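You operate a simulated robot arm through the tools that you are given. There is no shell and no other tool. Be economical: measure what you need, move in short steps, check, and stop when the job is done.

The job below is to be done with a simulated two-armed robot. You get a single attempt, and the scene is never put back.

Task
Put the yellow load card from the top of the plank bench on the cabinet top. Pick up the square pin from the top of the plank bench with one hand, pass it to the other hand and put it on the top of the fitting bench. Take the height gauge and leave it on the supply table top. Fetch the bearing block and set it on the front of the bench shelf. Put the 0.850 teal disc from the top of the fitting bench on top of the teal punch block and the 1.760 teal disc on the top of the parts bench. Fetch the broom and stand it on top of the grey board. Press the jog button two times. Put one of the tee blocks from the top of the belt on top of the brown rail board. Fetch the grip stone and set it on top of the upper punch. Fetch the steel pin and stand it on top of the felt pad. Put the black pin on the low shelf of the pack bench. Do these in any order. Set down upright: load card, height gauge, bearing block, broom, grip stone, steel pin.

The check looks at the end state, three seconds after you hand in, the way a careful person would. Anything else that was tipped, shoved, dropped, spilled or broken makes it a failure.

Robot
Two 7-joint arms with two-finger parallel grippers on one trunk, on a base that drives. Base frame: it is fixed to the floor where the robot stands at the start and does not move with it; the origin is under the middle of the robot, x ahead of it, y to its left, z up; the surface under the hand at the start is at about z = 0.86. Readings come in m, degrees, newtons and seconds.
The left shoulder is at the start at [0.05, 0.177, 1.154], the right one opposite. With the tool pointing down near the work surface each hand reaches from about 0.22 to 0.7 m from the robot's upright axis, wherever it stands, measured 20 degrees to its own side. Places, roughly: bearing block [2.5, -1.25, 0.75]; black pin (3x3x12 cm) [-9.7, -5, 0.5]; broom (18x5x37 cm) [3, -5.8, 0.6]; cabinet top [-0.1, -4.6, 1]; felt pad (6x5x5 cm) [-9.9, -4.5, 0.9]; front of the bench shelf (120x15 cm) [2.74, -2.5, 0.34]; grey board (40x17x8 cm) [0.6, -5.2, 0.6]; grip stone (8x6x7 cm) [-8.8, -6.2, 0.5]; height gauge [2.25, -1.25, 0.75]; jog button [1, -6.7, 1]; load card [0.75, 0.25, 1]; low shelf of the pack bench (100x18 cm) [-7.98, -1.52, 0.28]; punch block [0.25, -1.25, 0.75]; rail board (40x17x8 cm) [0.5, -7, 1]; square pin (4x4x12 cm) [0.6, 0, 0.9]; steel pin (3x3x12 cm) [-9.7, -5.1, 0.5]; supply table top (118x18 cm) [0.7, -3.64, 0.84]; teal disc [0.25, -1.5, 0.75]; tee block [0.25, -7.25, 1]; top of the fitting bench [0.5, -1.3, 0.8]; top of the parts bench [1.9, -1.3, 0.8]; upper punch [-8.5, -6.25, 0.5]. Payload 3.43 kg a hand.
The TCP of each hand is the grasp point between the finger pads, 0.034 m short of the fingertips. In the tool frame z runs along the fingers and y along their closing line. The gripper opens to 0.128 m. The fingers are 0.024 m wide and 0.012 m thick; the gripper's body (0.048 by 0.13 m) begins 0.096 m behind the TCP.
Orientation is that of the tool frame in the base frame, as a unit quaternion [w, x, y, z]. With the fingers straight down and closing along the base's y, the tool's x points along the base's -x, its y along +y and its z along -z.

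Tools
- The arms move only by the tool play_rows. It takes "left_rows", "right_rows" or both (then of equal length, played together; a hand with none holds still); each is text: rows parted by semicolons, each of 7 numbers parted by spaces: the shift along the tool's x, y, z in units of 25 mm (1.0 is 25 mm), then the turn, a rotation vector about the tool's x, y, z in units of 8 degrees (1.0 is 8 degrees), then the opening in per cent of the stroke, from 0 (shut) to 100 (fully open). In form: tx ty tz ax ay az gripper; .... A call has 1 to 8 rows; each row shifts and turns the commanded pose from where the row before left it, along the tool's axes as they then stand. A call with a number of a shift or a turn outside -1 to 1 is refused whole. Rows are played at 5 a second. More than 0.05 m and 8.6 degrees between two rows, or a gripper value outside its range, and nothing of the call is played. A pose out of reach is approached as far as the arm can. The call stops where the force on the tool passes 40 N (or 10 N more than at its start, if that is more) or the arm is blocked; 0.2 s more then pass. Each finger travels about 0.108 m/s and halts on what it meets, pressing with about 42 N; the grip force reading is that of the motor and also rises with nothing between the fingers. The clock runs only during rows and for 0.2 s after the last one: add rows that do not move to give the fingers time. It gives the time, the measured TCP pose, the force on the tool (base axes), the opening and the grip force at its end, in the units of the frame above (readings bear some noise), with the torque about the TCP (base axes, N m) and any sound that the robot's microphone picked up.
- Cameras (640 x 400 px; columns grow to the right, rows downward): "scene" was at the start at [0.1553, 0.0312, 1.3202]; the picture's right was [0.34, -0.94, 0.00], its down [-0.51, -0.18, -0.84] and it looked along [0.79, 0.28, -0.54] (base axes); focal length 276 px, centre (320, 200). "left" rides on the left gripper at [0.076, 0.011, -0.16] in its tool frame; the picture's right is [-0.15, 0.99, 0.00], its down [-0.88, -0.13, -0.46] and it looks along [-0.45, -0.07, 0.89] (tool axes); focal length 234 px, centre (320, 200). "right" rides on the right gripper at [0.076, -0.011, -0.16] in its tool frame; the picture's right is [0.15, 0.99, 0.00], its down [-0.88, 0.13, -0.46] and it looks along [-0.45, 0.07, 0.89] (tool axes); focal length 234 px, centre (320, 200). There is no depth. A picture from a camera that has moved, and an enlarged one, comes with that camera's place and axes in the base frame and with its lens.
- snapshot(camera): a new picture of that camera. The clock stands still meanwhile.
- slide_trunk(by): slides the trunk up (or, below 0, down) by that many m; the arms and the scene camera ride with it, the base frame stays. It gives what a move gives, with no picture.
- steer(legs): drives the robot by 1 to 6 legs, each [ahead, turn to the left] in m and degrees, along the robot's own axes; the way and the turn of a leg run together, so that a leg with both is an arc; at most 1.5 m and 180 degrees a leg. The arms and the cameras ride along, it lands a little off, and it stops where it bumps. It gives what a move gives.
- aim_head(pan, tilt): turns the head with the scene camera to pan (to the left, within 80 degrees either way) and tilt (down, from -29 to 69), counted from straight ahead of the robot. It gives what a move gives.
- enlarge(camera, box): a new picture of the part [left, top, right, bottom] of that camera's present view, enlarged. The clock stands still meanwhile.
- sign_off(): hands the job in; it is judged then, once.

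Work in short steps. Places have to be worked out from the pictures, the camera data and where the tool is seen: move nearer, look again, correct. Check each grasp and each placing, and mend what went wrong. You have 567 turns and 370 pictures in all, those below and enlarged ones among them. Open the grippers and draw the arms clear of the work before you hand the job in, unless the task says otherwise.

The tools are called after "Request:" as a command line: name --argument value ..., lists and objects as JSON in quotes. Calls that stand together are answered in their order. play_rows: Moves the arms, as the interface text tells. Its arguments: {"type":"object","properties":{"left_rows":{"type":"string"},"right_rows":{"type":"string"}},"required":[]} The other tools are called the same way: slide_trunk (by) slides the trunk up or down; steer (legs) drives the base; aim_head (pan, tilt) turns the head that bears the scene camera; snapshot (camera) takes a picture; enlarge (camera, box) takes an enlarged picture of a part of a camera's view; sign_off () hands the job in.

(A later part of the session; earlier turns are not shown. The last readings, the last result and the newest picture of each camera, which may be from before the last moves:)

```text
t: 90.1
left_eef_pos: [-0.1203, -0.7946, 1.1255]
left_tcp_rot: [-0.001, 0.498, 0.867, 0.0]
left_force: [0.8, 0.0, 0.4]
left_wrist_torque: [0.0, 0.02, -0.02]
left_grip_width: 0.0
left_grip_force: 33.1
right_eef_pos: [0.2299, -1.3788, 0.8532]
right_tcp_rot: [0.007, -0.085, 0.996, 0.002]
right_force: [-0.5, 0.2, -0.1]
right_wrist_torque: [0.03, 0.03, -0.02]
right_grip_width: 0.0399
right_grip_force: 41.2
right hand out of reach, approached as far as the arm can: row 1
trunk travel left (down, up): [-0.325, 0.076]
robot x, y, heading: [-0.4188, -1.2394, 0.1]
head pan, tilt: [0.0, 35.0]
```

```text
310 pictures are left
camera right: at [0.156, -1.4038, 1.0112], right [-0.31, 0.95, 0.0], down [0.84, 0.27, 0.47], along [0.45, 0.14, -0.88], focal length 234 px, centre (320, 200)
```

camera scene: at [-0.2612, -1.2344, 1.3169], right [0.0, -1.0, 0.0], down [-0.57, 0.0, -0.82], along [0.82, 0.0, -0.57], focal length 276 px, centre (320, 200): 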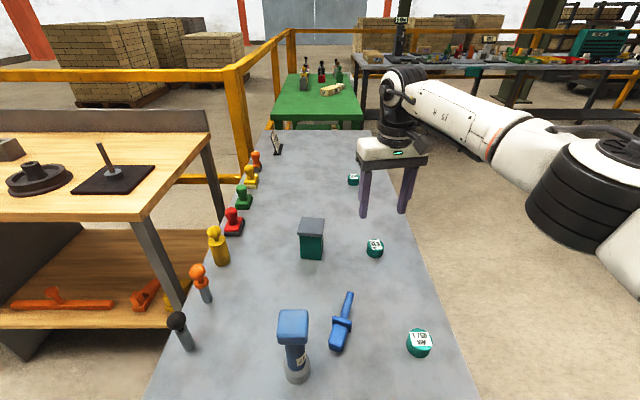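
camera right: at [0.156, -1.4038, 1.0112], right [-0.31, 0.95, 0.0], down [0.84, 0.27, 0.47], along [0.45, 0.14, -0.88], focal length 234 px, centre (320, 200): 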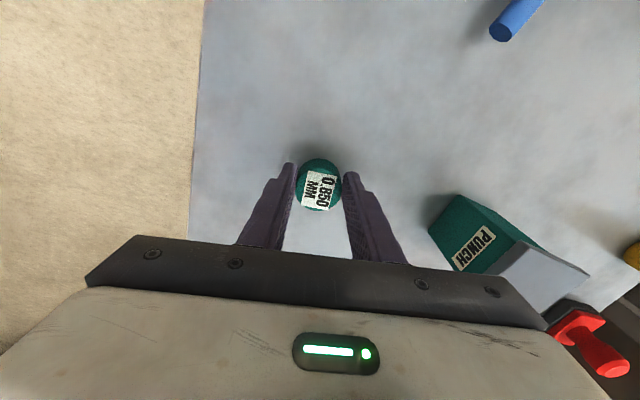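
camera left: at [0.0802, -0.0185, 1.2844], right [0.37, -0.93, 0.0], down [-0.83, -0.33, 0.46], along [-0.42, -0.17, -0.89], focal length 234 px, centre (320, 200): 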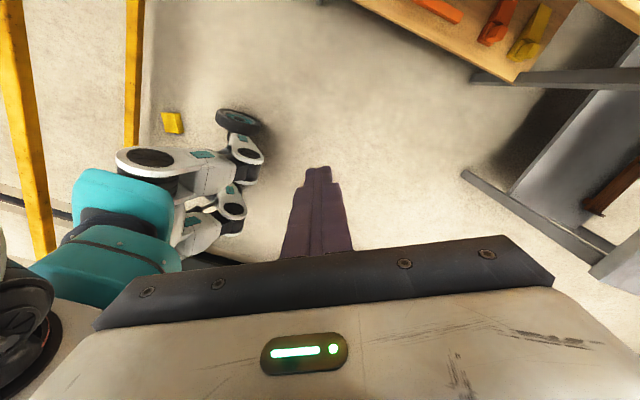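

The arm is at its reach limit and the grip is shallow. I'll release, lift, and turn the base left 25° to bring the right shoulder closer.

Request:
play_rows --right_rows "0 0 0 0 0 0 60;0 0 0 0 0 0 60;0 0 -0.9 0 0 0 60;0 0 -0.9 0 0 0 60;0 0 -0.9 0 0 0 60;0 0 -0.9 0 0 0 60;0 0 -0.9 0 0 0 60;0 0 -0.9 0 0 0 60"

Request:
steer --legs '[[0, 25]]'

Request:
snapshot --camera "right"

```text
t: 91.9
left_eef_pos: [-0.119, -0.7961, 1.1258]
left_tcp_rot: [0.0, 0.498, 0.867, 0.0]
left_force: [0.5, -0.2, 0.0]
left_wrist_torque: [0.0, 0.01, 0.01]
left_grip_width: 0.0
left_grip_force: 32.5
right_eef_pos: [0.2295, -1.3796, 0.9884]
right_tcp_rot: [0.007, -0.084, 0.996, 0.001]
right_force: [-0.5, 1.2, -0.3]
right_wrist_torque: [-0.03, -0.03, 0.01]
right_grip_width: 0.0771
right_grip_force: 0.0
trunk travel left (down, up): [-0.325, 0.076]
robot x, y, heading: [-0.4222, -1.2349, -0.1]
head pan, tilt: [0.0, 35.0]
```

```text
t: 93.6
left_eef_pos: [-0.3325, -0.708, 1.1244]
left_tcp_rot: [0.001, 0.3, 0.954, -0.001]
left_force: [0.3, 0.4, 0.2]
left_wrist_torque: [-0.01, 0.0, 0.01]
left_grip_width: 0.0
left_grip_force: 33.1
right_eef_pos: [0.2296, -1.0936, 0.9887]
right_tcp_rot: [0.008, -0.296, 0.955, 0.002]
right_force: [-1.1, 0.3, -0.3]
right_wrist_torque: [0.0, 0.0, 0.01]
right_grip_width: 0.0766
right_grip_force: 0.1
trunk travel left (down, up): [-0.325, 0.076]
robot x, y, heading: [-0.4187, -1.2374, 24.7]
head pan, tilt: [0.0, 35.0]
```

```text
309 pictures are left
camera right: at [0.1725, -1.1462, 1.1461], right [-0.68, 0.73, 0.0], down [0.65, 0.6, 0.47], along [0.34, 0.32, -0.88], focal length 234 px, centre (320, 200)
```

right: 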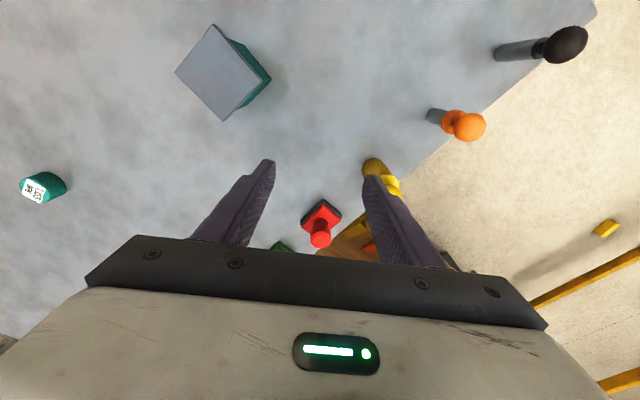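

Request:
play_rows --right_rows "0.615 -0.965 0 0 0 0 60;0.615 -0.965 0 0 0 0 60;0.615 -0.965 0 0 0 0 60;0.615 -0.965 0 0 0 0 60;0.615 -0.965 0 0 0 0 60;0.615 -0.965 0 0 0 0 60;0.615 -0.965 0 0 0 0 60;0.615 -0.965 0 0 0 0 60"

Request:
play_rows --right_rows "0.615 -0.965 0 0 0 0 60;0.615 -0.965 0 0 0 0 60;0 0 0.9 0 0 0 60;0 0 0.9 0 0 0 60;0 0 0.9 0 0 0 60"

Request:
snapshot --camera "right"

```text
t: 95.4
left_eef_pos: [-0.3337, -0.7097, 1.1254]
left_tcp_rot: [0.0, 0.3, 0.954, 0.0]
left_force: [-0.6, -0.3, 0.5]
left_wrist_torque: [0.0, 0.02, 0.0]
left_grip_width: 0.0002
left_grip_force: 33.2
right_eef_pos: [0.2365, -1.3221, 0.985]
right_tcp_rot: [0.006, -0.297, 0.955, 0.003]
right_force: [0.3, 0.2, 0.5]
right_wrist_torque: [0.02, 0.0, 0.0]
right_grip_width: 0.077
right_grip_force: 0.0
trunk travel left (down, up): [-0.325, 0.076]
robot x, y, heading: [-0.4195, -1.2386, 24.6]
head pan, tilt: [0.0, 35.0]
```

```text
t: 96.6
left_eef_pos: [-0.3332, -0.709, 1.1261]
left_tcp_rot: [0.0, 0.3, 0.954, 0.0]
left_force: [0.1, -0.7, -0.2]
left_wrist_torque: [0.01, 0.01, 0.03]
left_grip_width: 0.0001
left_grip_force: 33.1
right_eef_pos: [0.2404, -1.3782, 0.917]
right_tcp_rot: [0.008, -0.296, 0.955, 0.003]
right_force: [0.9, 1.3, -1.3]
right_wrist_torque: [0.03, -0.04, -0.01]
right_grip_width: 0.0766
right_grip_force: 0.0
trunk travel left (down, up): [-0.325, 0.076]
robot x, y, heading: [-0.4235, -1.2365, 24.8]
head pan, tilt: [0.0, 35.0]
```

```text
308 pictures are left
camera right: at [0.1831, -1.4321, 1.0757], right [-0.68, 0.73, 0.0], down [0.65, 0.6, 0.47], along [0.34, 0.32, -0.88], focal length 234 px, centre (320, 200)
```

right: 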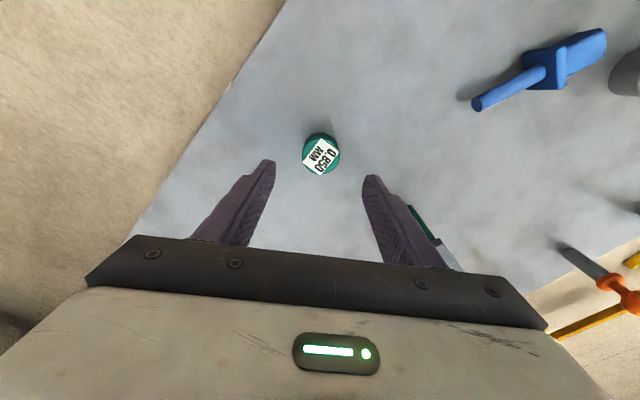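

Request:
play_rows --right_rows "0 0 1 0 0 0 60;0 0 1 0 0 0 60;0 0 1 0 0 0 60;0 0 0.1 0 0 0 60;0 0 0 0 0 0 0;0 0 0 0 0 0 0;0 0 0 0 0 0 0"

Request:
snapshot --camera "right"

```text
t: 98.2
left_eef_pos: [-0.3331, -0.7086, 1.1257]
left_tcp_rot: [0.001, 0.299, 0.954, 0.001]
left_force: [0.5, -0.1, 0.7]
left_wrist_torque: [-0.02, 0.01, 0.01]
left_grip_width: 0.0001
left_grip_force: 32.5
right_eef_pos: [0.2415, -1.3778, 0.8394]
right_tcp_rot: [0.006, -0.297, 0.955, 0.003]
right_force: [0.2, -0.8, 0.2]
right_wrist_torque: [0.01, 0.0, 0.02]
right_grip_width: 0.0402
right_grip_force: 42.1
trunk travel left (down, up): [-0.325, 0.076]
robot x, y, heading: [-0.4193, -1.2388, 24.5]
head pan, tilt: [0.0, 35.0]
```

```text
307 pictures are left
camera right: at [0.1844, -1.4308, 0.9982], right [-0.68, 0.73, 0.0], down [0.65, 0.6, 0.47], along [0.34, 0.32, -0.88], focal length 234 px, centre (320, 200)
```

right: 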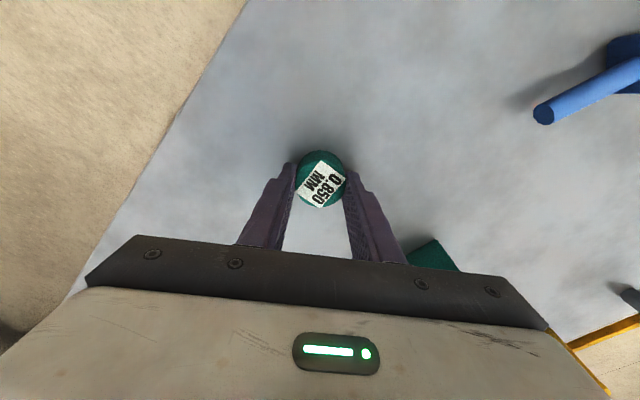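

Gripped. Lift and carry over the punch block.

Request:
play_rows --right_rows "0 0 -1 0 0 0 0;0 0 -1 0 0 0 0;0 0 -1 0 0 0 0;0 0 -1 0 0 0 0;0 0 -1 0 0 0 0;0 0 -0.4 0 0 0 0"

Request:
play_rows --right_rows "-0.633 0.924 0 0 0 0 0;-0.633 0.924 0 0 0 0 0;-0.633 0.924 0 0 0 0 0;-0.633 0.924 0 0 0 0 0;-0.633 0.924 0 0 0 0 0;-0.633 0.924 0 0 0 0 0"

Request:
snapshot --camera "right"

Request:
aim_head --pan -25 --tilt 35

Request:
snapshot --camera "scene"

```text
t: 99.6
left_eef_pos: [-0.3332, -0.7092, 1.1252]
left_tcp_rot: [0.0, 0.3, 0.954, -0.001]
left_force: [1.0, -0.9, 0.1]
left_wrist_torque: [-0.03, -0.01, 0.01]
left_grip_width: 0.0
left_grip_force: 33.4
right_eef_pos: [0.2403, -1.3781, 0.9761]
right_tcp_rot: [0.006, -0.297, 0.955, 0.003]
right_force: [0.0, -0.4, -0.9]
right_wrist_torque: [0.0, 0.0, -0.02]
right_grip_width: 0.0398
right_grip_force: 42.5
trunk travel left (down, up): [-0.325, 0.076]
robot x, y, heading: [-0.419, -1.2364, 24.5]
head pan, tilt: [0.0, 35.0]
```

```text
t: 101.0
left_eef_pos: [-0.3321, -0.7083, 1.125]
left_tcp_rot: [-0.001, 0.3, 0.954, -0.001]
left_force: [0.0, 0.3, -0.2]
left_wrist_torque: [-0.01, -0.01, -0.06]
left_grip_width: 0.0004
left_grip_force: 33.4
right_eef_pos: [0.2394, -1.209, 0.975]
right_tcp_rot: [0.007, -0.297, 0.955, 0.003]
right_force: [-1.0, 0.8, -0.8]
right_wrist_torque: [0.0, 0.01, -0.02]
right_grip_width: 0.0397
right_grip_force: 41.8
trunk travel left (down, up): [-0.325, 0.076]
robot x, y, heading: [-0.4229, -1.2372, 24.4]
head pan, tilt: [0.0, 35.0]
```

```text
306 pictures are left
camera right: at [0.1818, -1.2635, 1.1341], right [-0.68, 0.73, 0.0], down [0.65, 0.6, 0.47], along [0.34, 0.32, -0.88], focal length 234 px, centre (320, 200)
```

right: 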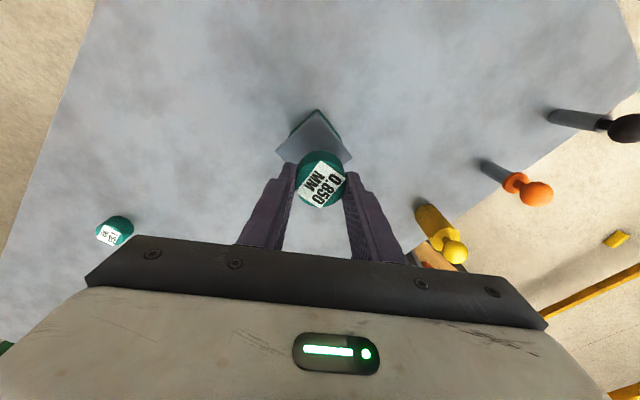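

```text
t: 101.9
left_eef_pos: [-0.3318, -0.7103, 1.1257]
left_tcp_rot: [0.0, 0.3, 0.954, 0.0]
left_force: [0.6, 0.0, 0.4]
left_wrist_torque: [-0.02, -0.02, -0.02]
left_grip_width: 0.0
left_grip_force: 33.2
right_eef_pos: [0.2388, -1.2123, 0.976]
right_tcp_rot: [0.008, -0.297, 0.955, 0.004]
right_force: [0.7, 0.4, -0.5]
right_wrist_torque: [-0.01, 0.0, 0.02]
right_grip_width: 0.0398
right_grip_force: 41.6
trunk travel left (down, up): [-0.325, 0.076]
robot x, y, heading: [-0.4197, -1.2376, 24.7]
head pan, tilt: [-25.0, 35.0]
```

```text
305 pictures are left
camera scene: at [-0.2676, -1.2064, 1.3169], right [-0.01, -1.0, 0.0], down [-0.57, 0.0, -0.82], along [0.82, 0.0, -0.57], focal length 276 px, centre (320, 200)
```

scene: 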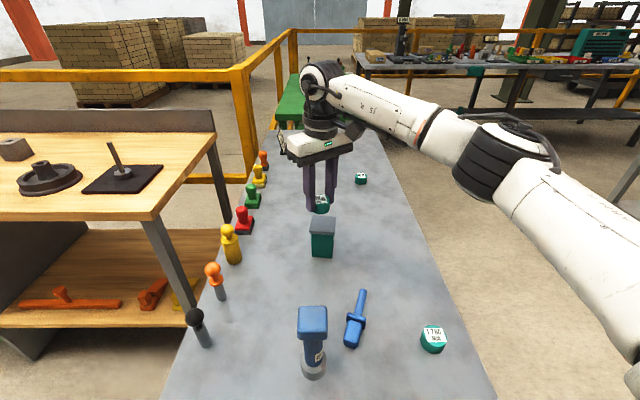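

Request:
play_rows --right_rows "-0.1 0 0.7 0 0 0 0;0 0 0.7 0 0 0 0;0 0 0.3 0 0 0 0;0 0 0.1 0 0 0 0"

Request:
snapshot --camera "right"

Request:
enlarge --camera "scene" --box '[260, 160, 400, 270]'

```text
t: 102.9
left_eef_pos: [-0.3335, -0.7084, 1.1263]
left_tcp_rot: [-0.001, 0.3, 0.954, 0.0]
left_force: [0.0, 0.2, -0.4]
left_wrist_torque: [0.03, 0.02, 0.05]
left_grip_width: 0.0001
left_grip_force: 33.0
right_eef_pos: [0.2419, -1.2088, 0.9311]
right_tcp_rot: [0.008, -0.296, 0.955, 0.003]
right_force: [-0.8, 0.2, 0.0]
right_wrist_torque: [-0.02, 0.01, 0.0]
right_grip_width: 0.0397
right_grip_force: 41.9
trunk travel left (down, up): [-0.325, 0.076]
robot x, y, heading: [-0.4191, -1.2337, 24.2]
head pan, tilt: [-25.0, 35.0]
```

```text
304 pictures are left
camera right: at [0.1845, -1.2629, 1.0901], right [-0.68, 0.73, 0.0], down [0.65, 0.6, 0.47], along [0.34, 0.32, -0.88], focal length 234 px, centre (320, 200)
```

right: 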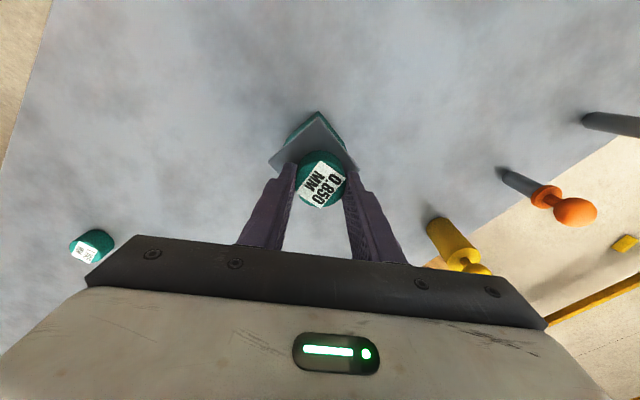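

```text
3.64 times, centred on (330, 215) of scene
camera zoom: at [-0.2677, -1.2065, 1.3169], right [-0.01, -1.0, 0.0], down [-0.57, 0.0, -0.82], along [0.82, -0.01, -0.57], focal length 1003 px, centre (284, 146)
```

zoom: 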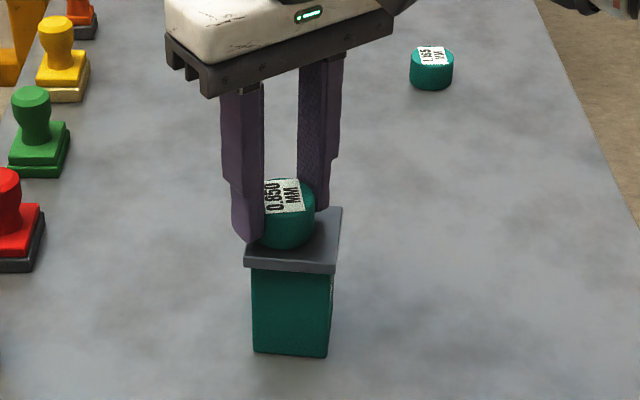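

Request:
play_rows --right_rows "0.11 -0.16 0 0 0 0 0;0 0 0.1 0 0 0 0;0 0 0.1 0 0 0 0;0 0 0.1 0 0 0 0"

```text
t: 103.9
left_eef_pos: [-0.3363, -0.7094, 1.1261]
left_tcp_rot: [0.001, 0.3, 0.954, 0.001]
left_force: [0.6, -0.2, 0.6]
left_wrist_torque: [0.03, 0.0, 0.01]
left_grip_width: 0.0
left_grip_force: 33.0
right_eef_pos: [0.2403, -1.2128, 0.9322]
right_tcp_rot: [0.012, -0.296, 0.955, 0.004]
right_force: [1.6, -2.9, 33.6]
right_wrist_torque: [-0.36, 0.35, -0.01]
right_grip_width: 0.0397
right_grip_force: 41.6
trunk travel left (down, up): [-0.325, 0.076]
robot x, y, heading: [-0.4215, -1.2379, 24.8]
head pan, tilt: [-25.0, 35.0]
```

Contact with the block top. Ease and open, then lift.

Request:
play_rows --right_rows "0 0 -0.04 0 0 0 0;0 0 0 0 0 0 35;0 0 0 0 0 0 50;0 0 0 0 0 0 60;0 0 -0.8 0 0 0 60;0 0 -1 0 0 0 60;0 0 -1 0 0 0 60;0 0 -1 0 0 0 60"

Request:
enlarge --camera "scene" --box '[260, 160, 400, 270]'

Request:
snapshot --camera "right"

```text
t: 105.7
left_eef_pos: [-0.3328, -0.7089, 1.1257]
left_tcp_rot: [-0.001, 0.301, 0.954, 0.001]
left_force: [-0.1, 0.5, -0.7]
left_wrist_torque: [0.0, 0.04, -0.02]
left_grip_width: 0.0
left_grip_force: 33.0
right_eef_pos: [0.2387, -1.2141, 1.0211]
right_tcp_rot: [0.006, -0.296, 0.955, 0.004]
right_force: [0.0, 0.9, 0.2]
right_wrist_torque: [0.02, -0.03, 0.01]
right_grip_width: 0.0766
right_grip_force: 0.0
trunk travel left (down, up): [-0.325, 0.076]
robot x, y, heading: [-0.4222, -1.2387, 24.5]
head pan, tilt: [-25.0, 35.0]
```

```text
3.64 times, centred on (330, 215) of scene
camera zoom: at [-0.2679, -1.2064, 1.3169], right [-0.01, -1.0, 0.0], down [-0.57, 0.0, -0.82], along [0.82, -0.01, -0.57], focal length 1003 px, centre (284, 146)
```

zoom: 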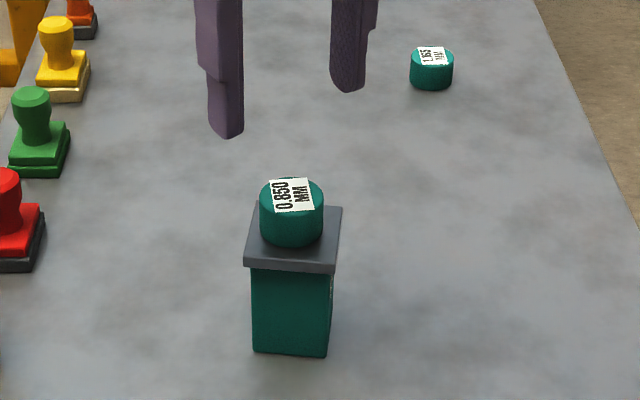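

```text
301 pictures are left
camera right: at [0.1825, -1.2677, 1.1784], right [-0.68, 0.73, 0.0], down [0.65, 0.6, 0.47], along [0.34, 0.32, -0.88], focal length 234 px, centre (320, 200)
```

right: 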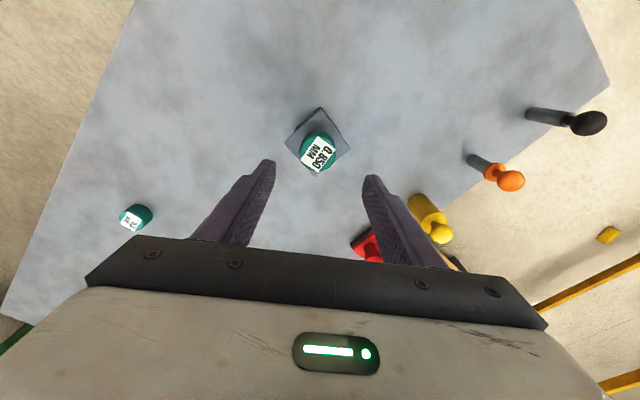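

The 0.850 disc sits well on the punch block. Next the 1.760 disc at about (−0.005, −1.41): move the right hand toward it.

Request:
play_rows --right_rows "0.96 -0.077 0 0 0 0 60;0.96 -0.077 0 0 0 0 60;0.96 -0.077 0 0 0 0 60;0.96 -0.077 0 0 0 0 60;0.96 -0.077 0 0 0 0 60;0.96 -0.077 0 0 0 0 60;0.96 -0.077 0 0 0 0 60;0.96 -0.077 0 0 0 0 60"

Request:
play_rows --right_rows "0.96 -0.077 0 0 0 0 60;0.96 -0.077 0 0 0 0 60;0.96 -0.077 0 0 0 0 60;0.96 -0.077 0 0 0 0 60;0.96 -0.077 0 0 0 0 60"

Request:
snapshot --camera "right"

```text
t: 107.5
left_eef_pos: [-0.3326, -0.7093, 1.1248]
left_tcp_rot: [0.0, 0.3, 0.954, 0.0]
left_force: [1.2, -0.3, -0.3]
left_wrist_torque: [0.0, 0.02, -0.01]
left_grip_width: 0.0001
left_grip_force: 33.0
right_eef_pos: [0.0896, -1.3363, 1.0165]
right_tcp_rot: [0.007, -0.296, 0.955, 0.003]
right_force: [-0.7, -0.4, -0.5]
right_wrist_torque: [-0.05, 0.01, 0.04]
right_grip_width: 0.0771
right_grip_force: 0.0
trunk travel left (down, up): [-0.325, 0.076]
robot x, y, heading: [-0.4204, -1.234, 24.6]
head pan, tilt: [-25.0, 35.0]
```

```text
t: 108.7
left_eef_pos: [-0.334, -0.7092, 1.126]
left_tcp_rot: [0.0, 0.3, 0.954, 0.0]
left_force: [0.1, 0.2, -0.1]
left_wrist_torque: [0.0, -0.01, -0.01]
left_grip_width: 0.0
left_grip_force: 32.7
right_eef_pos: [-0.003, -1.4116, 1.0164]
right_tcp_rot: [0.006, -0.295, 0.955, 0.003]
right_force: [0.2, -0.3, 0.3]
right_wrist_torque: [0.02, -0.02, 0.02]
right_grip_width: 0.0767
right_grip_force: 0.1
trunk travel left (down, up): [-0.325, 0.076]
robot x, y, heading: [-0.4225, -1.2326, 24.5]
head pan, tilt: [-25.0, 35.0]
```

```text
300 pictures are left
camera right: at [-0.0603, -1.4662, 1.1739], right [-0.68, 0.73, 0.0], down [0.65, 0.6, 0.47], along [0.34, 0.32, -0.88], focal length 234 px, centre (320, 200)
```

right: 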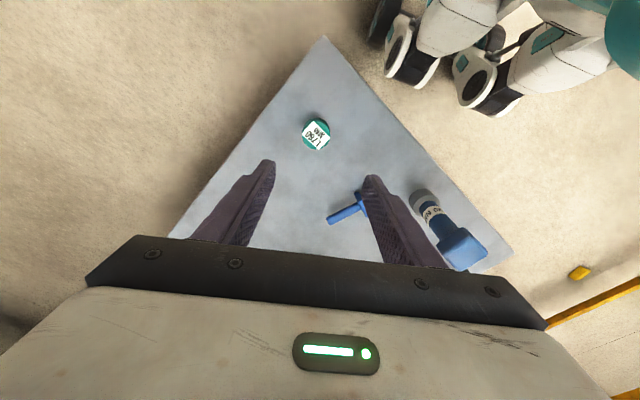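

Request:
play_rows --right_rows "0.08 -0.23 1 0 0 0 60;0 0 1 0 0 0 60;0 0 1 0 0 0 60;0 0 1 0 0 0 60"

Request:
snapshot --camera "right"

```text
t: 109.7
left_eef_pos: [-0.3321, -0.7087, 1.126]
left_tcp_rot: [0.0, 0.3, 0.954, 0.0]
left_force: [-0.3, 0.6, 0.2]
left_wrist_torque: [-0.01, 0.01, 0.02]
left_grip_width: 0.0002
left_grip_force: 33.2
right_eef_pos: [0.0003, -1.4172, 0.9157]
right_tcp_rot: [0.007, -0.296, 0.955, 0.003]
right_force: [0.3, 0.0, 0.5]
right_wrist_torque: [0.01, 0.02, 0.04]
right_grip_width: 0.0768
right_grip_force: 0.0
trunk travel left (down, up): [-0.325, 0.076]
robot x, y, heading: [-0.4215, -1.2398, 24.6]
head pan, tilt: [-25.0, 35.0]
```

```text
299 pictures are left
camera right: at [-0.0566, -1.4703, 1.074], right [-0.68, 0.73, 0.0], down [0.65, 0.6, 0.47], along [0.34, 0.32, -0.88], focal length 234 px, centre (320, 200)
```

right: 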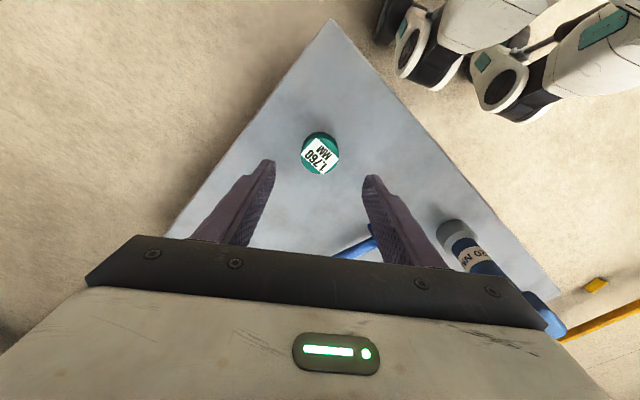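

Request:
play_rows --right_rows "0 0 1 0 0 0 60;0 0 1 0 0 0 60;0 0 1 0 0 0 60;0 0 0.06 0 0 0 60;0 0 0 0 0 0 0;0 0 0 0 0 0 0;0 0 0 0 0 0 0"

Request:
play_rows --right_rows "0 0 -1 0 0 0 0;0 0 -1 0 0 0 0;0 0 -1 0 0 0 0;0 0 -1 0 0 0 0;0 0 -1 0 0 0 0;0 0 -1 0 0 0 0;0 0 -1 0 0 0 0;0 0 -1 0 0 0 0"

Request:
snapshot --camera "right"

```text
t: 111.3
left_eef_pos: [-0.3325, -0.708, 1.1259]
left_tcp_rot: [-0.001, 0.3, 0.954, 0.001]
left_force: [-0.2, -0.2, 0.1]
left_wrist_torque: [0.03, 0.01, -0.03]
left_grip_width: 0.0002
left_grip_force: 33.2
right_eef_pos: [-0.0004, -1.4174, 0.8384]
right_tcp_rot: [0.005, -0.297, 0.955, 0.003]
right_force: [-0.5, -0.3, -0.9]
right_wrist_torque: [0.02, 0.01, -0.03]
right_grip_width: 0.0398
right_grip_force: 42.1
trunk travel left (down, up): [-0.325, 0.076]
robot x, y, heading: [-0.419, -1.2363, 24.5]
head pan, tilt: [-25.0, 35.0]
```

```text
t: 113.1
left_eef_pos: [-0.3334, -0.7092, 1.1261]
left_tcp_rot: [0.0, 0.3, 0.954, 0.0]
left_force: [0.2, -0.7, -0.4]
left_wrist_torque: [-0.02, 0.0, 0.0]
left_grip_width: 0.0
left_grip_force: 33.8
right_eef_pos: [-0.0013, -1.4167, 1.0392]
right_tcp_rot: [0.006, -0.296, 0.955, 0.003]
right_force: [0.0, -0.5, 0.7]
right_wrist_torque: [-0.01, 0.01, 0.01]
right_grip_width: 0.0401
right_grip_force: 42.0
trunk travel left (down, up): [-0.325, 0.076]
robot x, y, heading: [-0.4216, -1.2367, 24.6]
head pan, tilt: [-25.0, 35.0]
```

```text
298 pictures are left
camera right: at [-0.0581, -1.4707, 1.1976], right [-0.68, 0.73, 0.0], down [0.65, 0.6, 0.47], along [0.34, 0.32, -0.88], focal length 234 px, centre (320, 200)
```

right: 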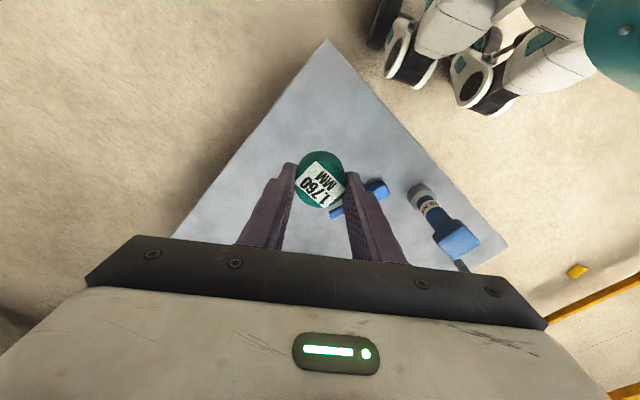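

Disc 1.760 held. Now drive back toward the card on the floor at about (−0.40, 0.635).

Request:
play_rows --right_rows "0 0 -1 0 0 0 0;0 0 -1 0 0 0 0;0 0 -1 0 0 0 0" --left_rows "0 0 0 0 0 0 50;0 0 0 0 0 0 50;0 0 0 0 0 0 50"

Request:
steer --legs '[[-0.1, 0], [0, 57]]'

Request:
aim_head --pan 0 --tilt 30

Request:
snapshot --camera "scene"

```text
t: 113.9
left_eef_pos: [-0.3331, -0.7094, 1.1257]
left_tcp_rot: [0.0, 0.3, 0.954, 0.0]
left_force: [-0.4, 0.3, 0.1]
left_wrist_torque: [0.04, -0.03, 0.02]
left_grip_width: 0.064
left_grip_force: 0.1
right_eef_pos: [-0.0016, -1.4188, 1.1135]
right_tcp_rot: [0.006, -0.297, 0.955, 0.003]
right_force: [0.2, -0.3, -0.2]
right_wrist_torque: [0.0, -0.01, -0.01]
right_grip_width: 0.0399
right_grip_force: 42.0
trunk travel left (down, up): [-0.325, 0.076]
robot x, y, heading: [-0.4193, -1.2362, 24.6]
head pan, tilt: [-25.0, 35.0]
```

```text
t: 117.5
left_eef_pos: [-0.9033, -0.914, 1.1249]
left_tcp_rot: [-0.001, -0.189, 0.982, -0.001]
left_force: [0.0, 0.1, -0.4]
left_wrist_torque: [0.0, -0.01, -0.01]
left_grip_width: 0.0642
left_grip_force: 0.2
right_eef_pos: [-0.1286, -1.0266, 1.1139]
right_tcp_rot: [-0.004, 0.714, -0.7, -0.007]
right_force: [-0.5, 0.1, -0.5]
right_wrist_torque: [-0.03, -0.01, -0.02]
right_grip_width: 0.0398
right_grip_force: 41.8
trunk travel left (down, up): [-0.325, 0.076]
robot x, y, heading: [-0.5107, -1.28, 81.3]
head pan, tilt: [-25.0, 35.0]
```

```text
t: 118.4
left_eef_pos: [-0.903, -0.9147, 1.1249]
left_tcp_rot: [0.0, -0.189, 0.982, -0.001]
left_force: [0.5, -0.2, 0.0]
left_wrist_torque: [-0.01, 0.03, 0.02]
left_grip_width: 0.0638
left_grip_force: 0.0
right_eef_pos: [-0.1288, -1.0281, 1.1131]
right_tcp_rot: [-0.004, 0.715, -0.7, -0.006]
right_force: [-0.1, 0.7, 0.2]
right_wrist_torque: [0.02, -0.04, -0.02]
right_grip_width: 0.0398
right_grip_force: 41.7
trunk travel left (down, up): [-0.325, 0.076]
robot x, y, heading: [-0.5114, -1.278, 81.3]
head pan, tilt: [0.0, 30.0]
```

```text
297 pictures are left
camera scene: at [-0.4857, -1.118, 1.3247], right [0.99, -0.15, 0.0], down [-0.08, -0.49, -0.87], along [0.13, 0.86, -0.5], focal length 276 px, centre (320, 200)
```

scene: 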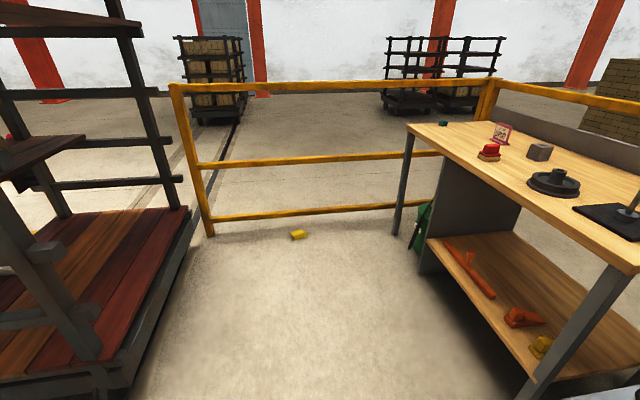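

The card is at about (−0.40, 0.62), just in front of a yellow rail. Drive up so it's ahead-left of the robot.

Request:
steer --legs '[[1.45, 0], [0, 8]]'

Request:
aim_head --pan 10 --tilt 65

Request:
snapshot --camera "scene"

Request:
snapshot --camera "left"

```text
t: 126.2
left_eef_pos: [-0.7372, 0.4449, 1.1259]
left_tcp_rot: [0.001, -0.258, 0.966, -0.001]
left_force: [-0.2, -0.1, -0.4]
left_wrist_torque: [-0.02, -0.04, 0.0]
left_grip_width: 0.064
left_grip_force: 0.1
right_eef_pos: [0.0447, 0.4428, 1.1141]
right_tcp_rot: [-0.004, 0.762, -0.647, -0.006]
right_force: [0.4, -0.2, -0.3]
right_wrist_torque: [0.0, -0.02, 0.01]
right_grip_width: 0.04
right_grip_force: 42.4
trunk travel left (down, up): [-0.325, 0.076]
robot x, y, heading: [-0.2974, 0.1444, 89.5]
head pan, tilt: [0.0, 30.0]
```

```text
t: 127.2
left_eef_pos: [-0.737, 0.4442, 1.1259]
left_tcp_rot: [0.0, -0.258, 0.966, -0.001]
left_force: [0.1, 0.3, -0.1]
left_wrist_torque: [-0.04, 0.03, 0.0]
left_grip_width: 0.064
left_grip_force: 0.1
right_eef_pos: [0.0463, 0.4434, 1.1123]
right_tcp_rot: [-0.004, 0.763, -0.646, -0.006]
right_force: [-1.3, -0.1, -0.4]
right_wrist_torque: [0.0, 0.0, -0.04]
right_grip_width: 0.0399
right_grip_force: 42.1
trunk travel left (down, up): [-0.325, 0.076]
robot x, y, heading: [-0.2992, 0.1396, 89.5]
head pan, tilt: [10.0, 65.0]
```

```text
296 pictures are left
camera scene: at [-0.3049, 0.2727, 1.2771], right [0.99, 0.16, 0.0], down [0.15, -0.89, -0.42], along [-0.07, 0.42, -0.91], focal length 276 px, centre (320, 200)
```

scene: 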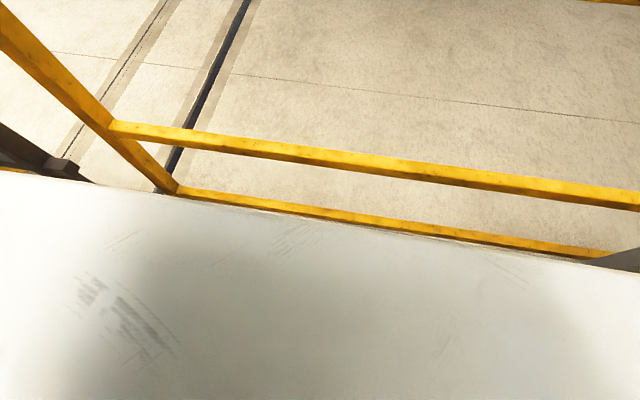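

```text
295 pictures are left
camera left: at [-0.8085, 0.419, 1.284], right [-0.37, 0.93, 0.0], down [0.83, 0.33, 0.46], along [0.42, 0.17, -0.89], focal length 234 px, centre (320, 200)
```

left: 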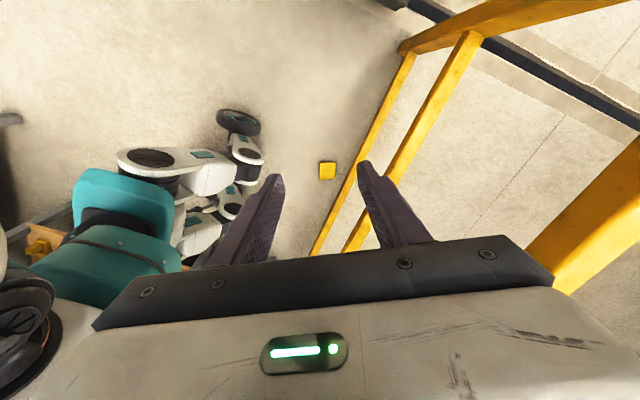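

Request:
enlarge --camera "left" --box '[280, 130, 380, 210]'

Request:
slide_trunk --by -0.3

Request:
snapshot --camera "scene"

```text
5.00 times, centred on (330, 170) of left
camera zoom: at [-0.8085, 0.419, 1.284], right [-0.37, 0.93, 0.0], down [0.83, 0.33, 0.46], along [0.42, 0.17, -0.89], focal length 1171 px, centre (270, 350)
```

zoom: 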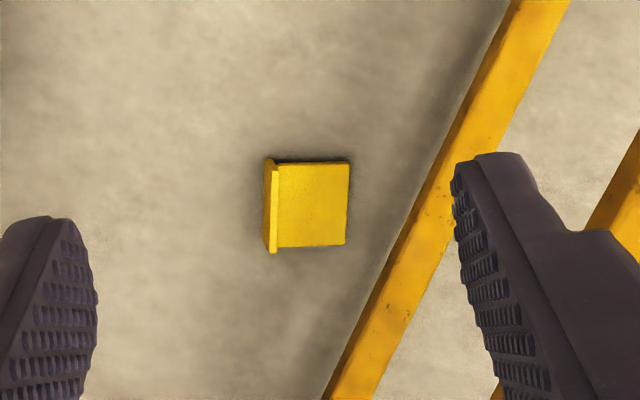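

```text
t: 130.2
left_eef_pos: [-0.7374, 0.4459, 0.8258]
left_tcp_rot: [0.001, -0.259, 0.966, 0.0]
left_force: [-0.4, 0.8, 0.1]
left_wrist_torque: [-0.03, 0.02, 0.03]
left_grip_width: 0.0641
left_grip_force: 0.0
right_eef_pos: [0.0473, 0.4439, 0.8132]
right_tcp_rot: [-0.005, 0.763, -0.647, -0.007]
right_force: [-1.0, -0.5, -1.1]
right_wrist_torque: [-0.02, 0.02, -0.03]
right_grip_width: 0.0396
right_grip_force: 41.6
trunk travel left (down, up): [-0.025, 0.376]
robot x, y, heading: [-0.2939, 0.1445, 89.4]
head pan, tilt: [10.0, 65.0]
```

```text
293 pictures are left
camera scene: at [-0.3049, 0.2727, 0.9771], right [0.99, 0.16, 0.0], down [0.15, -0.89, -0.42], along [-0.07, 0.42, -0.91], focal length 276 px, centre (320, 200)
```

scene: 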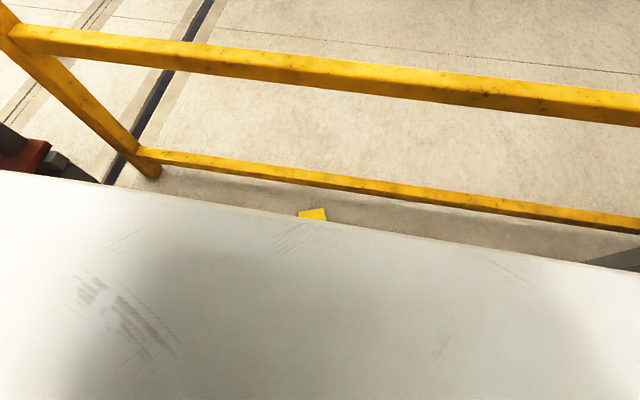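

The card lies face-down, foot toward the robot; axis heading ≈107°, width (10 cm) along heading ≈17°. I'll grip it by its side edges: rotate the left hand so it closes along that direction.

Request:
play_rows --left_rows "0 0 0 0 0 -1 100;0 0 0 0 0 -1 100;0 0 0 0 0 -1 100;0 0 0 0 0 -1 100;0 0 0 0 0 -1 100;0 0 0 0 0 -1 100;0 0 0 0 0 -1 100;0 0 0 0 0 -1 100"

Request:
play_rows --left_rows "0 0 0 0 0 -1 100;0 0 0 0 0 -0.6 100;0 0 1 0 0 0 100;0 0 1 0 0 0 100;0 0 1 0 0 0 100;0 0 1 0 0 0 100;0 0 1 0 0 0 100;0 0 1 0 0 0 100"

```text
t: 132.0
left_eef_pos: [-0.7361, 0.4446, 0.8237]
left_tcp_rot: [0.0, 0.732, -0.681, 0.0]
left_force: [-0.3, -1.2, 0.4]
left_wrist_torque: [0.02, 0.0, -0.03]
left_grip_width: 0.1283
left_grip_force: 0.1
right_eef_pos: [0.0471, 0.4428, 0.8129]
right_tcp_rot: [-0.004, 0.763, -0.646, -0.006]
right_force: [-0.2, -0.1, -0.8]
right_wrist_torque: [0.01, -0.01, 0.01]
right_grip_width: 0.0398
right_grip_force: 41.8
trunk travel left (down, up): [-0.025, 0.376]
robot x, y, heading: [-0.2967, 0.1393, 89.3]
head pan, tilt: [10.0, 65.0]
```

```text
t: 133.8
left_eef_pos: [-0.7376, 0.4442, 0.6741]
left_tcp_rot: [0.001, 0.803, -0.596, 0.001]
left_force: [0.5, 0.2, 0.5]
left_wrist_torque: [0.01, -0.02, 0.0]
left_grip_width: 0.1278
left_grip_force: 0.1
right_eef_pos: [0.0457, 0.4436, 0.8141]
right_tcp_rot: [-0.004, 0.763, -0.647, -0.006]
right_force: [-0.9, -0.4, -0.8]
right_wrist_torque: [-0.01, -0.02, 0.0]
right_grip_width: 0.0399
right_grip_force: 42.0
trunk travel left (down, up): [-0.025, 0.376]
robot x, y, heading: [-0.2988, 0.1396, 89.6]
head pan, tilt: [10.0, 65.0]
```

Request:
play_rows --left_rows "-0.187 -1 0.8 0 0 0 100;-0.187 -1 0.8 0 0 0 100;-0.187 -1 0.8 0 0 0 100;-0.187 -1 0.8 0 0 0 100;-0.187 -1 0.8 0 0 0 100;-0.187 -1 0.8 0 0 0 100;-0.187 -1 0.8 0 0 0 100;-0.187 -1 0.8 0 0 0 100"

Request:
play_rows --left_rows "-0.187 -1 0.8 0 0 0 100;-0.187 -1 0.8 0 0 0 100;-0.187 -1 0.8 0 0 0 100;-0.187 -1 0.8 0 0 0 100;-0.187 -1 0.8 0 0 0 100;-0.187 -1 0.8 0 0 0 100;-0.187 -1 0.8 0 0 0 100"

Request:
snapshot --camera "left"

```text
t: 135.6
left_eef_pos: [-0.5552, 0.5392, 0.5145]
left_tcp_rot: [0.0, 0.804, -0.595, 0.0]
left_force: [0.7, 0.5, -0.1]
left_wrist_torque: [0.02, 0.0, -0.01]
left_grip_width: 0.1282
left_grip_force: 0.1
right_eef_pos: [0.0469, 0.4429, 0.8129]
right_tcp_rot: [-0.004, 0.763, -0.647, -0.006]
right_force: [0.2, -0.4, -0.2]
right_wrist_torque: [-0.02, -0.03, 0.04]
right_grip_width: 0.0399
right_grip_force: 42.2
trunk travel left (down, up): [-0.025, 0.376]
robot x, y, heading: [-0.2946, 0.1426, 89.5]
head pan, tilt: [10.0, 65.0]
```

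```text
t: 137.2
left_eef_pos: [-0.3984, 0.6205, 0.3744]
left_tcp_rot: [0.0, 0.803, -0.595, 0.001]
left_force: [-0.3, -0.2, 0.0]
left_wrist_torque: [0.02, 0.06, -0.03]
left_grip_width: 0.128
left_grip_force: 0.0
right_eef_pos: [0.0453, 0.4432, 0.8123]
right_tcp_rot: [-0.005, 0.763, -0.646, -0.007]
right_force: [-0.3, -0.2, -1.1]
right_wrist_torque: [-0.03, 0.01, -0.01]
right_grip_width: 0.0396
right_grip_force: 42.1
trunk travel left (down, up): [-0.025, 0.376]
robot x, y, heading: [-0.2946, 0.1416, 89.4]
head pan, tilt: [10.0, 65.0]
```

```text
292 pictures are left
camera left: at [-0.3873, 0.5472, 0.5337], right [-0.99, -0.15, 0.0], down [-0.13, 0.88, 0.45], along [-0.07, 0.45, -0.89], focal length 234 px, centre (320, 200)
```

left: 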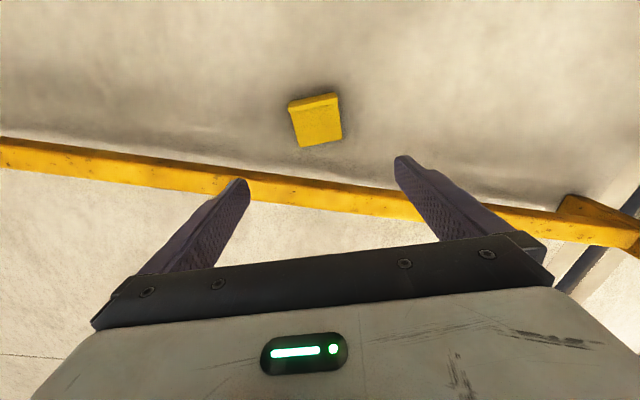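

Request:
play_rows --left_rows "0.32 -0.24 1 0 0 0 100;0 0 1 0 0 0 100;0 0 1 0 0 0 100;0 0 1 0 0 0 100;0 0 1 0 0 0 100;0 0 1 0 0 0 100;0 0 1 0 0 0 100;0 0 1 0 0 0 100"

Request:
snapshot --camera "left"

```text
t: 139.0
left_eef_pos: [-0.3896, 0.6098, 0.1944]
left_tcp_rot: [-0.001, 0.803, -0.597, 0.0]
left_force: [0.6, 0.7, -0.3]
left_wrist_torque: [0.02, 0.0, -0.01]
left_grip_width: 0.1283
left_grip_force: 0.0
left hand out of reach, approached as far as the arm can: row 8
right_eef_pos: [0.046, 0.4442, 0.8127]
right_tcp_rot: [-0.004, 0.763, -0.647, -0.007]
right_force: [0.5, 0.0, 0.5]
right_wrist_torque: [-0.03, -0.03, 0.03]
right_grip_width: 0.0396
right_grip_force: 42.1
trunk travel left (down, up): [-0.025, 0.376]
robot x, y, heading: [-0.2975, 0.1421, 89.4]
head pan, tilt: [10.0, 65.0]
```

```text
291 pictures are left
camera left: at [-0.3795, 0.536, 0.3537], right [-0.99, -0.15, 0.0], down [-0.13, 0.88, 0.46], along [-0.06, 0.45, -0.89], focal length 234 px, centre (320, 200)
```

left: 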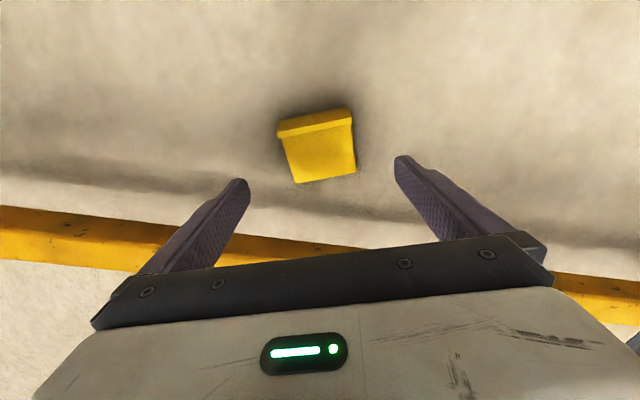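

The floor is 15 cm beyond reach from here; the robot must get closer. I retract both hands toward the body first, then advance 20 cm.

Request:
play_rows --left_rows "0 0 -1 0 0 0 100;0 0 -1 0 0 0 100;0.7 0 -1 0 0 0 100;0.9 0 -1 0 0 0 100;0.9 0 -1 0 0 0 100;0.9 0 -1 0 0 0 100;0.9 0 -1 0 0 0 100;0.9 0 0 0 0 0 100" --right_rows "0 0 -1 0 0 0 0;0 0 -1 0 0 0 0;1 0 0 0 0 0 0;1 0 0 0 0 0 0;1 0 0 0 0 0 0;1 0 0 0 0 0 0;0 0 0 0 0 0 0;0 0 0 0 0 0 0"

Request:
steer --legs '[[0, -19], [0.2, 0], [0, 19]]'

Request:
slide_trunk --by -0.024

Request:
snapshot --camera "left"

```text
t: 140.8
left_eef_pos: [-0.3696, 0.5603, 0.4296]
left_tcp_rot: [-0.056, 0.802, -0.591, -0.066]
left_force: [1.0, 0.8, 0.0]
left_wrist_torque: [0.02, -0.01, 0.03]
left_grip_width: 0.1278
left_grip_force: 0.1
right_eef_pos: [0.0311, 0.3661, 0.8512]
right_tcp_rot: [-0.005, 0.763, -0.646, -0.011]
right_force: [-0.1, -0.6, 0.1]
right_wrist_torque: [-0.04, -0.01, -0.02]
right_grip_width: 0.0395
right_grip_force: 42.3
right hand out of reach, approached as far as the arm can: row 4, 5, 6
trunk travel left (down, up): [-0.025, 0.376]
robot x, y, heading: [-0.2965, 0.1424, 89.3]
head pan, tilt: [10.0, 65.0]
stopped in row 8 (left hand): the arm was blocked; the commanded pose is now the measured one
```

```text
t: 143.2
left_eef_pos: [-0.1869, 0.6808, 0.4312]
left_tcp_rot: [0.04, -0.699, 0.712, 0.048]
left_force: [-0.6, 0.0, 0.2]
left_wrist_torque: [0.03, -0.02, 0.01]
left_grip_width: 0.128
left_grip_force: 0.1
right_eef_pos: [0.1343, 0.3797, 0.8512]
right_tcp_rot: [0.007, -0.647, 0.762, 0.012]
right_force: [-1.0, 0.3, -0.7]
right_wrist_torque: [0.03, -0.03, 0.0]
right_grip_width: 0.0393
right_grip_force: 41.6
trunk travel left (down, up): [-0.025, 0.376]
robot x, y, heading: [-0.2508, 0.2752, 70.8]
head pan, tilt: [10.0, 65.0]
stopped in leg 2: the force on the tool passed its limit at 208 N (the readings are from after the stop); the commanded pose is now the measured one
```

```text
t: 144.1
left_eef_pos: [-0.185, 0.6809, 0.4301]
left_tcp_rot: [0.037, -0.699, 0.712, 0.048]
left_force: [0.2, -7.3, -6.9]
left_wrist_torque: [0.87, -0.18, 0.13]
left_grip_width: 0.1281
left_grip_force: 0.2
right_eef_pos: [0.1325, 0.3801, 0.8514]
right_tcp_rot: [0.007, -0.646, 0.763, 0.01]
right_force: [0.6, -0.9, -0.6]
right_wrist_torque: [0.05, 0.05, -0.04]
right_grip_width: 0.0398
right_grip_force: 41.7
trunk travel left (down, up): [-0.027, 0.374]
robot x, y, heading: [-0.2531, 0.2779, 70.8]
head pan, tilt: [10.0, 65.0]
stopped: the arm was blocked; the commanded pose is now the measured one
```

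```text
290 pictures are left
camera left: at [-0.1967, 0.588, 0.5784], right [-0.99, 0.16, 0.03], down [0.15, 0.82, 0.56], along [0.06, 0.55, -0.83], focal length 234 px, centre (320, 200)
```

left: 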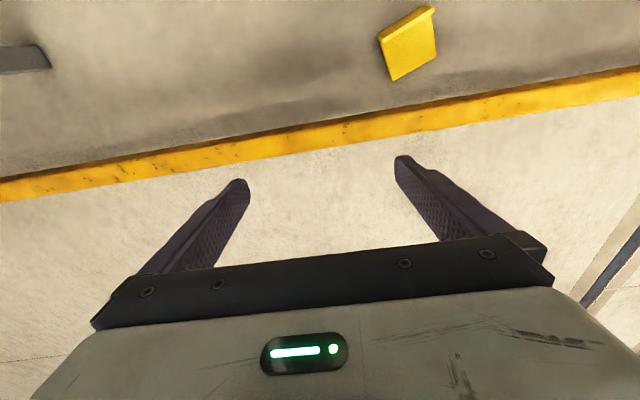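

The left hand touched the mid-rail (it hadn't retracted fully). I back the base off first.

Request:
steer --legs '[[-0.13, 0]]'

Request:
slide_trunk --by 0.2

Request:
snapshot --camera "left"

```text
t: 145.4
left_eef_pos: [-0.2278, 0.5608, 0.4318]
left_tcp_rot: [0.042, -0.699, 0.712, 0.05]
left_force: [-0.3, 0.1, -0.4]
left_wrist_torque: [0.01, -0.03, -0.01]
left_grip_width: 0.128
left_grip_force: 0.0
right_eef_pos: [0.0912, 0.2576, 0.8519]
right_tcp_rot: [0.007, -0.646, 0.763, 0.012]
right_force: [0.1, 0.6, 0.2]
right_wrist_torque: [-0.01, -0.01, 0.01]
right_grip_width: 0.0398
right_grip_force: 42.0
trunk travel left (down, up): [-0.027, 0.374]
robot x, y, heading: [-0.2952, 0.1516, 70.7]
head pan, tilt: [10.0, 65.0]
```

```text
t: 147.6
left_eef_pos: [-0.2292, 0.5622, 0.6231]
left_tcp_rot: [0.039, -0.7, 0.712, 0.044]
left_force: [0.7, 0.0, -0.6]
left_wrist_torque: [0.02, -0.04, -0.02]
left_grip_width: 0.1279
left_grip_force: 0.3
right_eef_pos: [0.0884, 0.2645, 1.0474]
right_tcp_rot: [0.005, -0.647, 0.763, 0.005]
right_force: [-0.2, -1.2, -0.2]
right_wrist_torque: [0.0, -0.01, 0.0]
right_grip_width: 0.0398
right_grip_force: 42.0
trunk travel left (down, up): [-0.227, 0.174]
robot x, y, heading: [-0.2923, 0.1527, 70.6]
head pan, tilt: [10.0, 65.0]
```

```text
289 pictures are left
camera left: at [-0.2406, 0.4704, 0.7713], right [-0.99, 0.16, 0.02], down [0.15, 0.82, 0.55], along [0.07, 0.55, -0.83], focal length 234 px, centre (320, 200)
```

left: 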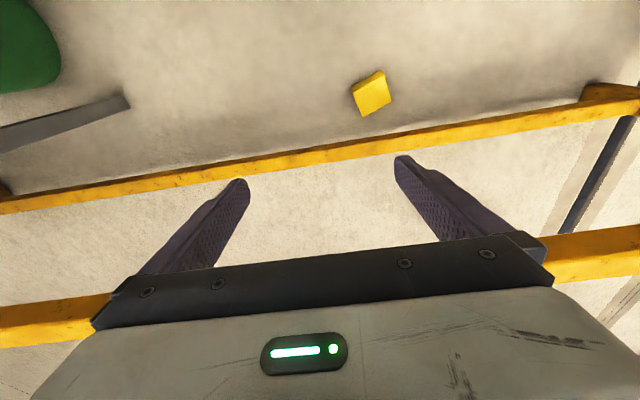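

I'll reapproach diagonally (heading 45°) so that the card ends up ahead-left, close under the left shoulder, without the hand crossing the rail.

Request:
steer --legs '[[0, -38.5], [-0.47, 0], [0, 13]]'

```text
t: 153.0
left_eef_pos: [-0.4557, 0.2467, 0.6227]
left_tcp_rot: [0.048, -0.526, 0.849, 0.033]
left_force: [0.8, 0.2, 0.3]
left_wrist_torque: [-0.03, 0.02, 0.0]
left_grip_width: 0.1281
left_grip_force: 0.1
right_eef_pos: [-0.2969, -0.1589, 1.0475]
right_tcp_rot: [0.006, -0.463, 0.886, 0.005]
right_force: [0.3, 0.3, 0.3]
right_wrist_torque: [0.0, 0.0, -0.01]
right_grip_width: 0.0394
right_grip_force: 42.0
trunk travel left (down, up): [-0.227, 0.174]
robot x, y, heading: [-0.6881, -0.0937, 45.2]
head pan, tilt: [10.0, 65.0]
```

Request:
steer --legs '[[0.48, 0]]'

Request:
snapshot --camera "left"

```text
t: 155.9
left_eef_pos: [-0.1195, 0.59, 0.6218]
left_tcp_rot: [0.048, -0.528, 0.847, 0.034]
left_force: [0.2, -0.4, 0.4]
left_wrist_torque: [0.0, -0.01, -0.01]
left_grip_width: 0.1279
left_grip_force: 0.0
right_eef_pos: [0.0425, 0.185, 1.0468]
right_tcp_rot: [0.005, -0.465, 0.885, 0.003]
right_force: [0.1, -0.2, -0.7]
right_wrist_torque: [0.02, 0.0, -0.03]
right_grip_width: 0.0397
right_grip_force: 41.9
trunk travel left (down, up): [-0.227, 0.174]
robot x, y, heading: [-0.3502, 0.2459, 45.6]
head pan, tilt: [10.0, 65.0]
```

```text
288 pictures are left
camera left: at [-0.1689, 0.5121, 0.7713], right [-0.82, 0.56, 0.02], down [0.48, 0.68, 0.55], along [0.3, 0.47, -0.83], focal length 234 px, centre (320, 200)
```

left: 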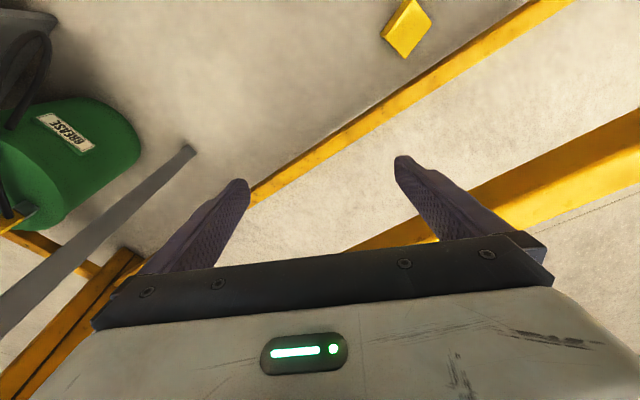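

Request:
play_rows --left_rows "0 0 0 0 0.84 0 100;0 0 0 0 0 -1 100;0 0 0 0 0 -1 100;0 0 0 0 0 -1 100;0 0 0 0 0 -1 100;0 0 0 0 0 -1 100;0 0 0 0 0 -0.4 100"

```text
t: 157.0
left_eef_pos: [-0.164, 0.6663, 0.6176]
left_tcp_rot: [-0.019, 0.736, -0.672, -0.083]
left_force: [0.5, 0.5, -0.5]
left_wrist_torque: [-0.03, 0.0, 0.01]
left_grip_width: 0.1281
left_grip_force: 0.1
right_eef_pos: [0.04, 0.1875, 1.0468]
right_tcp_rot: [0.005, -0.465, 0.885, 0.004]
right_force: [0.1, -0.8, 0.2]
right_wrist_torque: [0.03, -0.03, 0.0]
right_grip_width: 0.0394
right_grip_force: 42.3
trunk travel left (down, up): [-0.227, 0.174]
robot x, y, heading: [-0.3508, 0.2463, 45.4]
head pan, tilt: [10.0, 65.0]
stopped in row 5 (left hand): the arm was blocked; the commanded pose is now the measured one
```

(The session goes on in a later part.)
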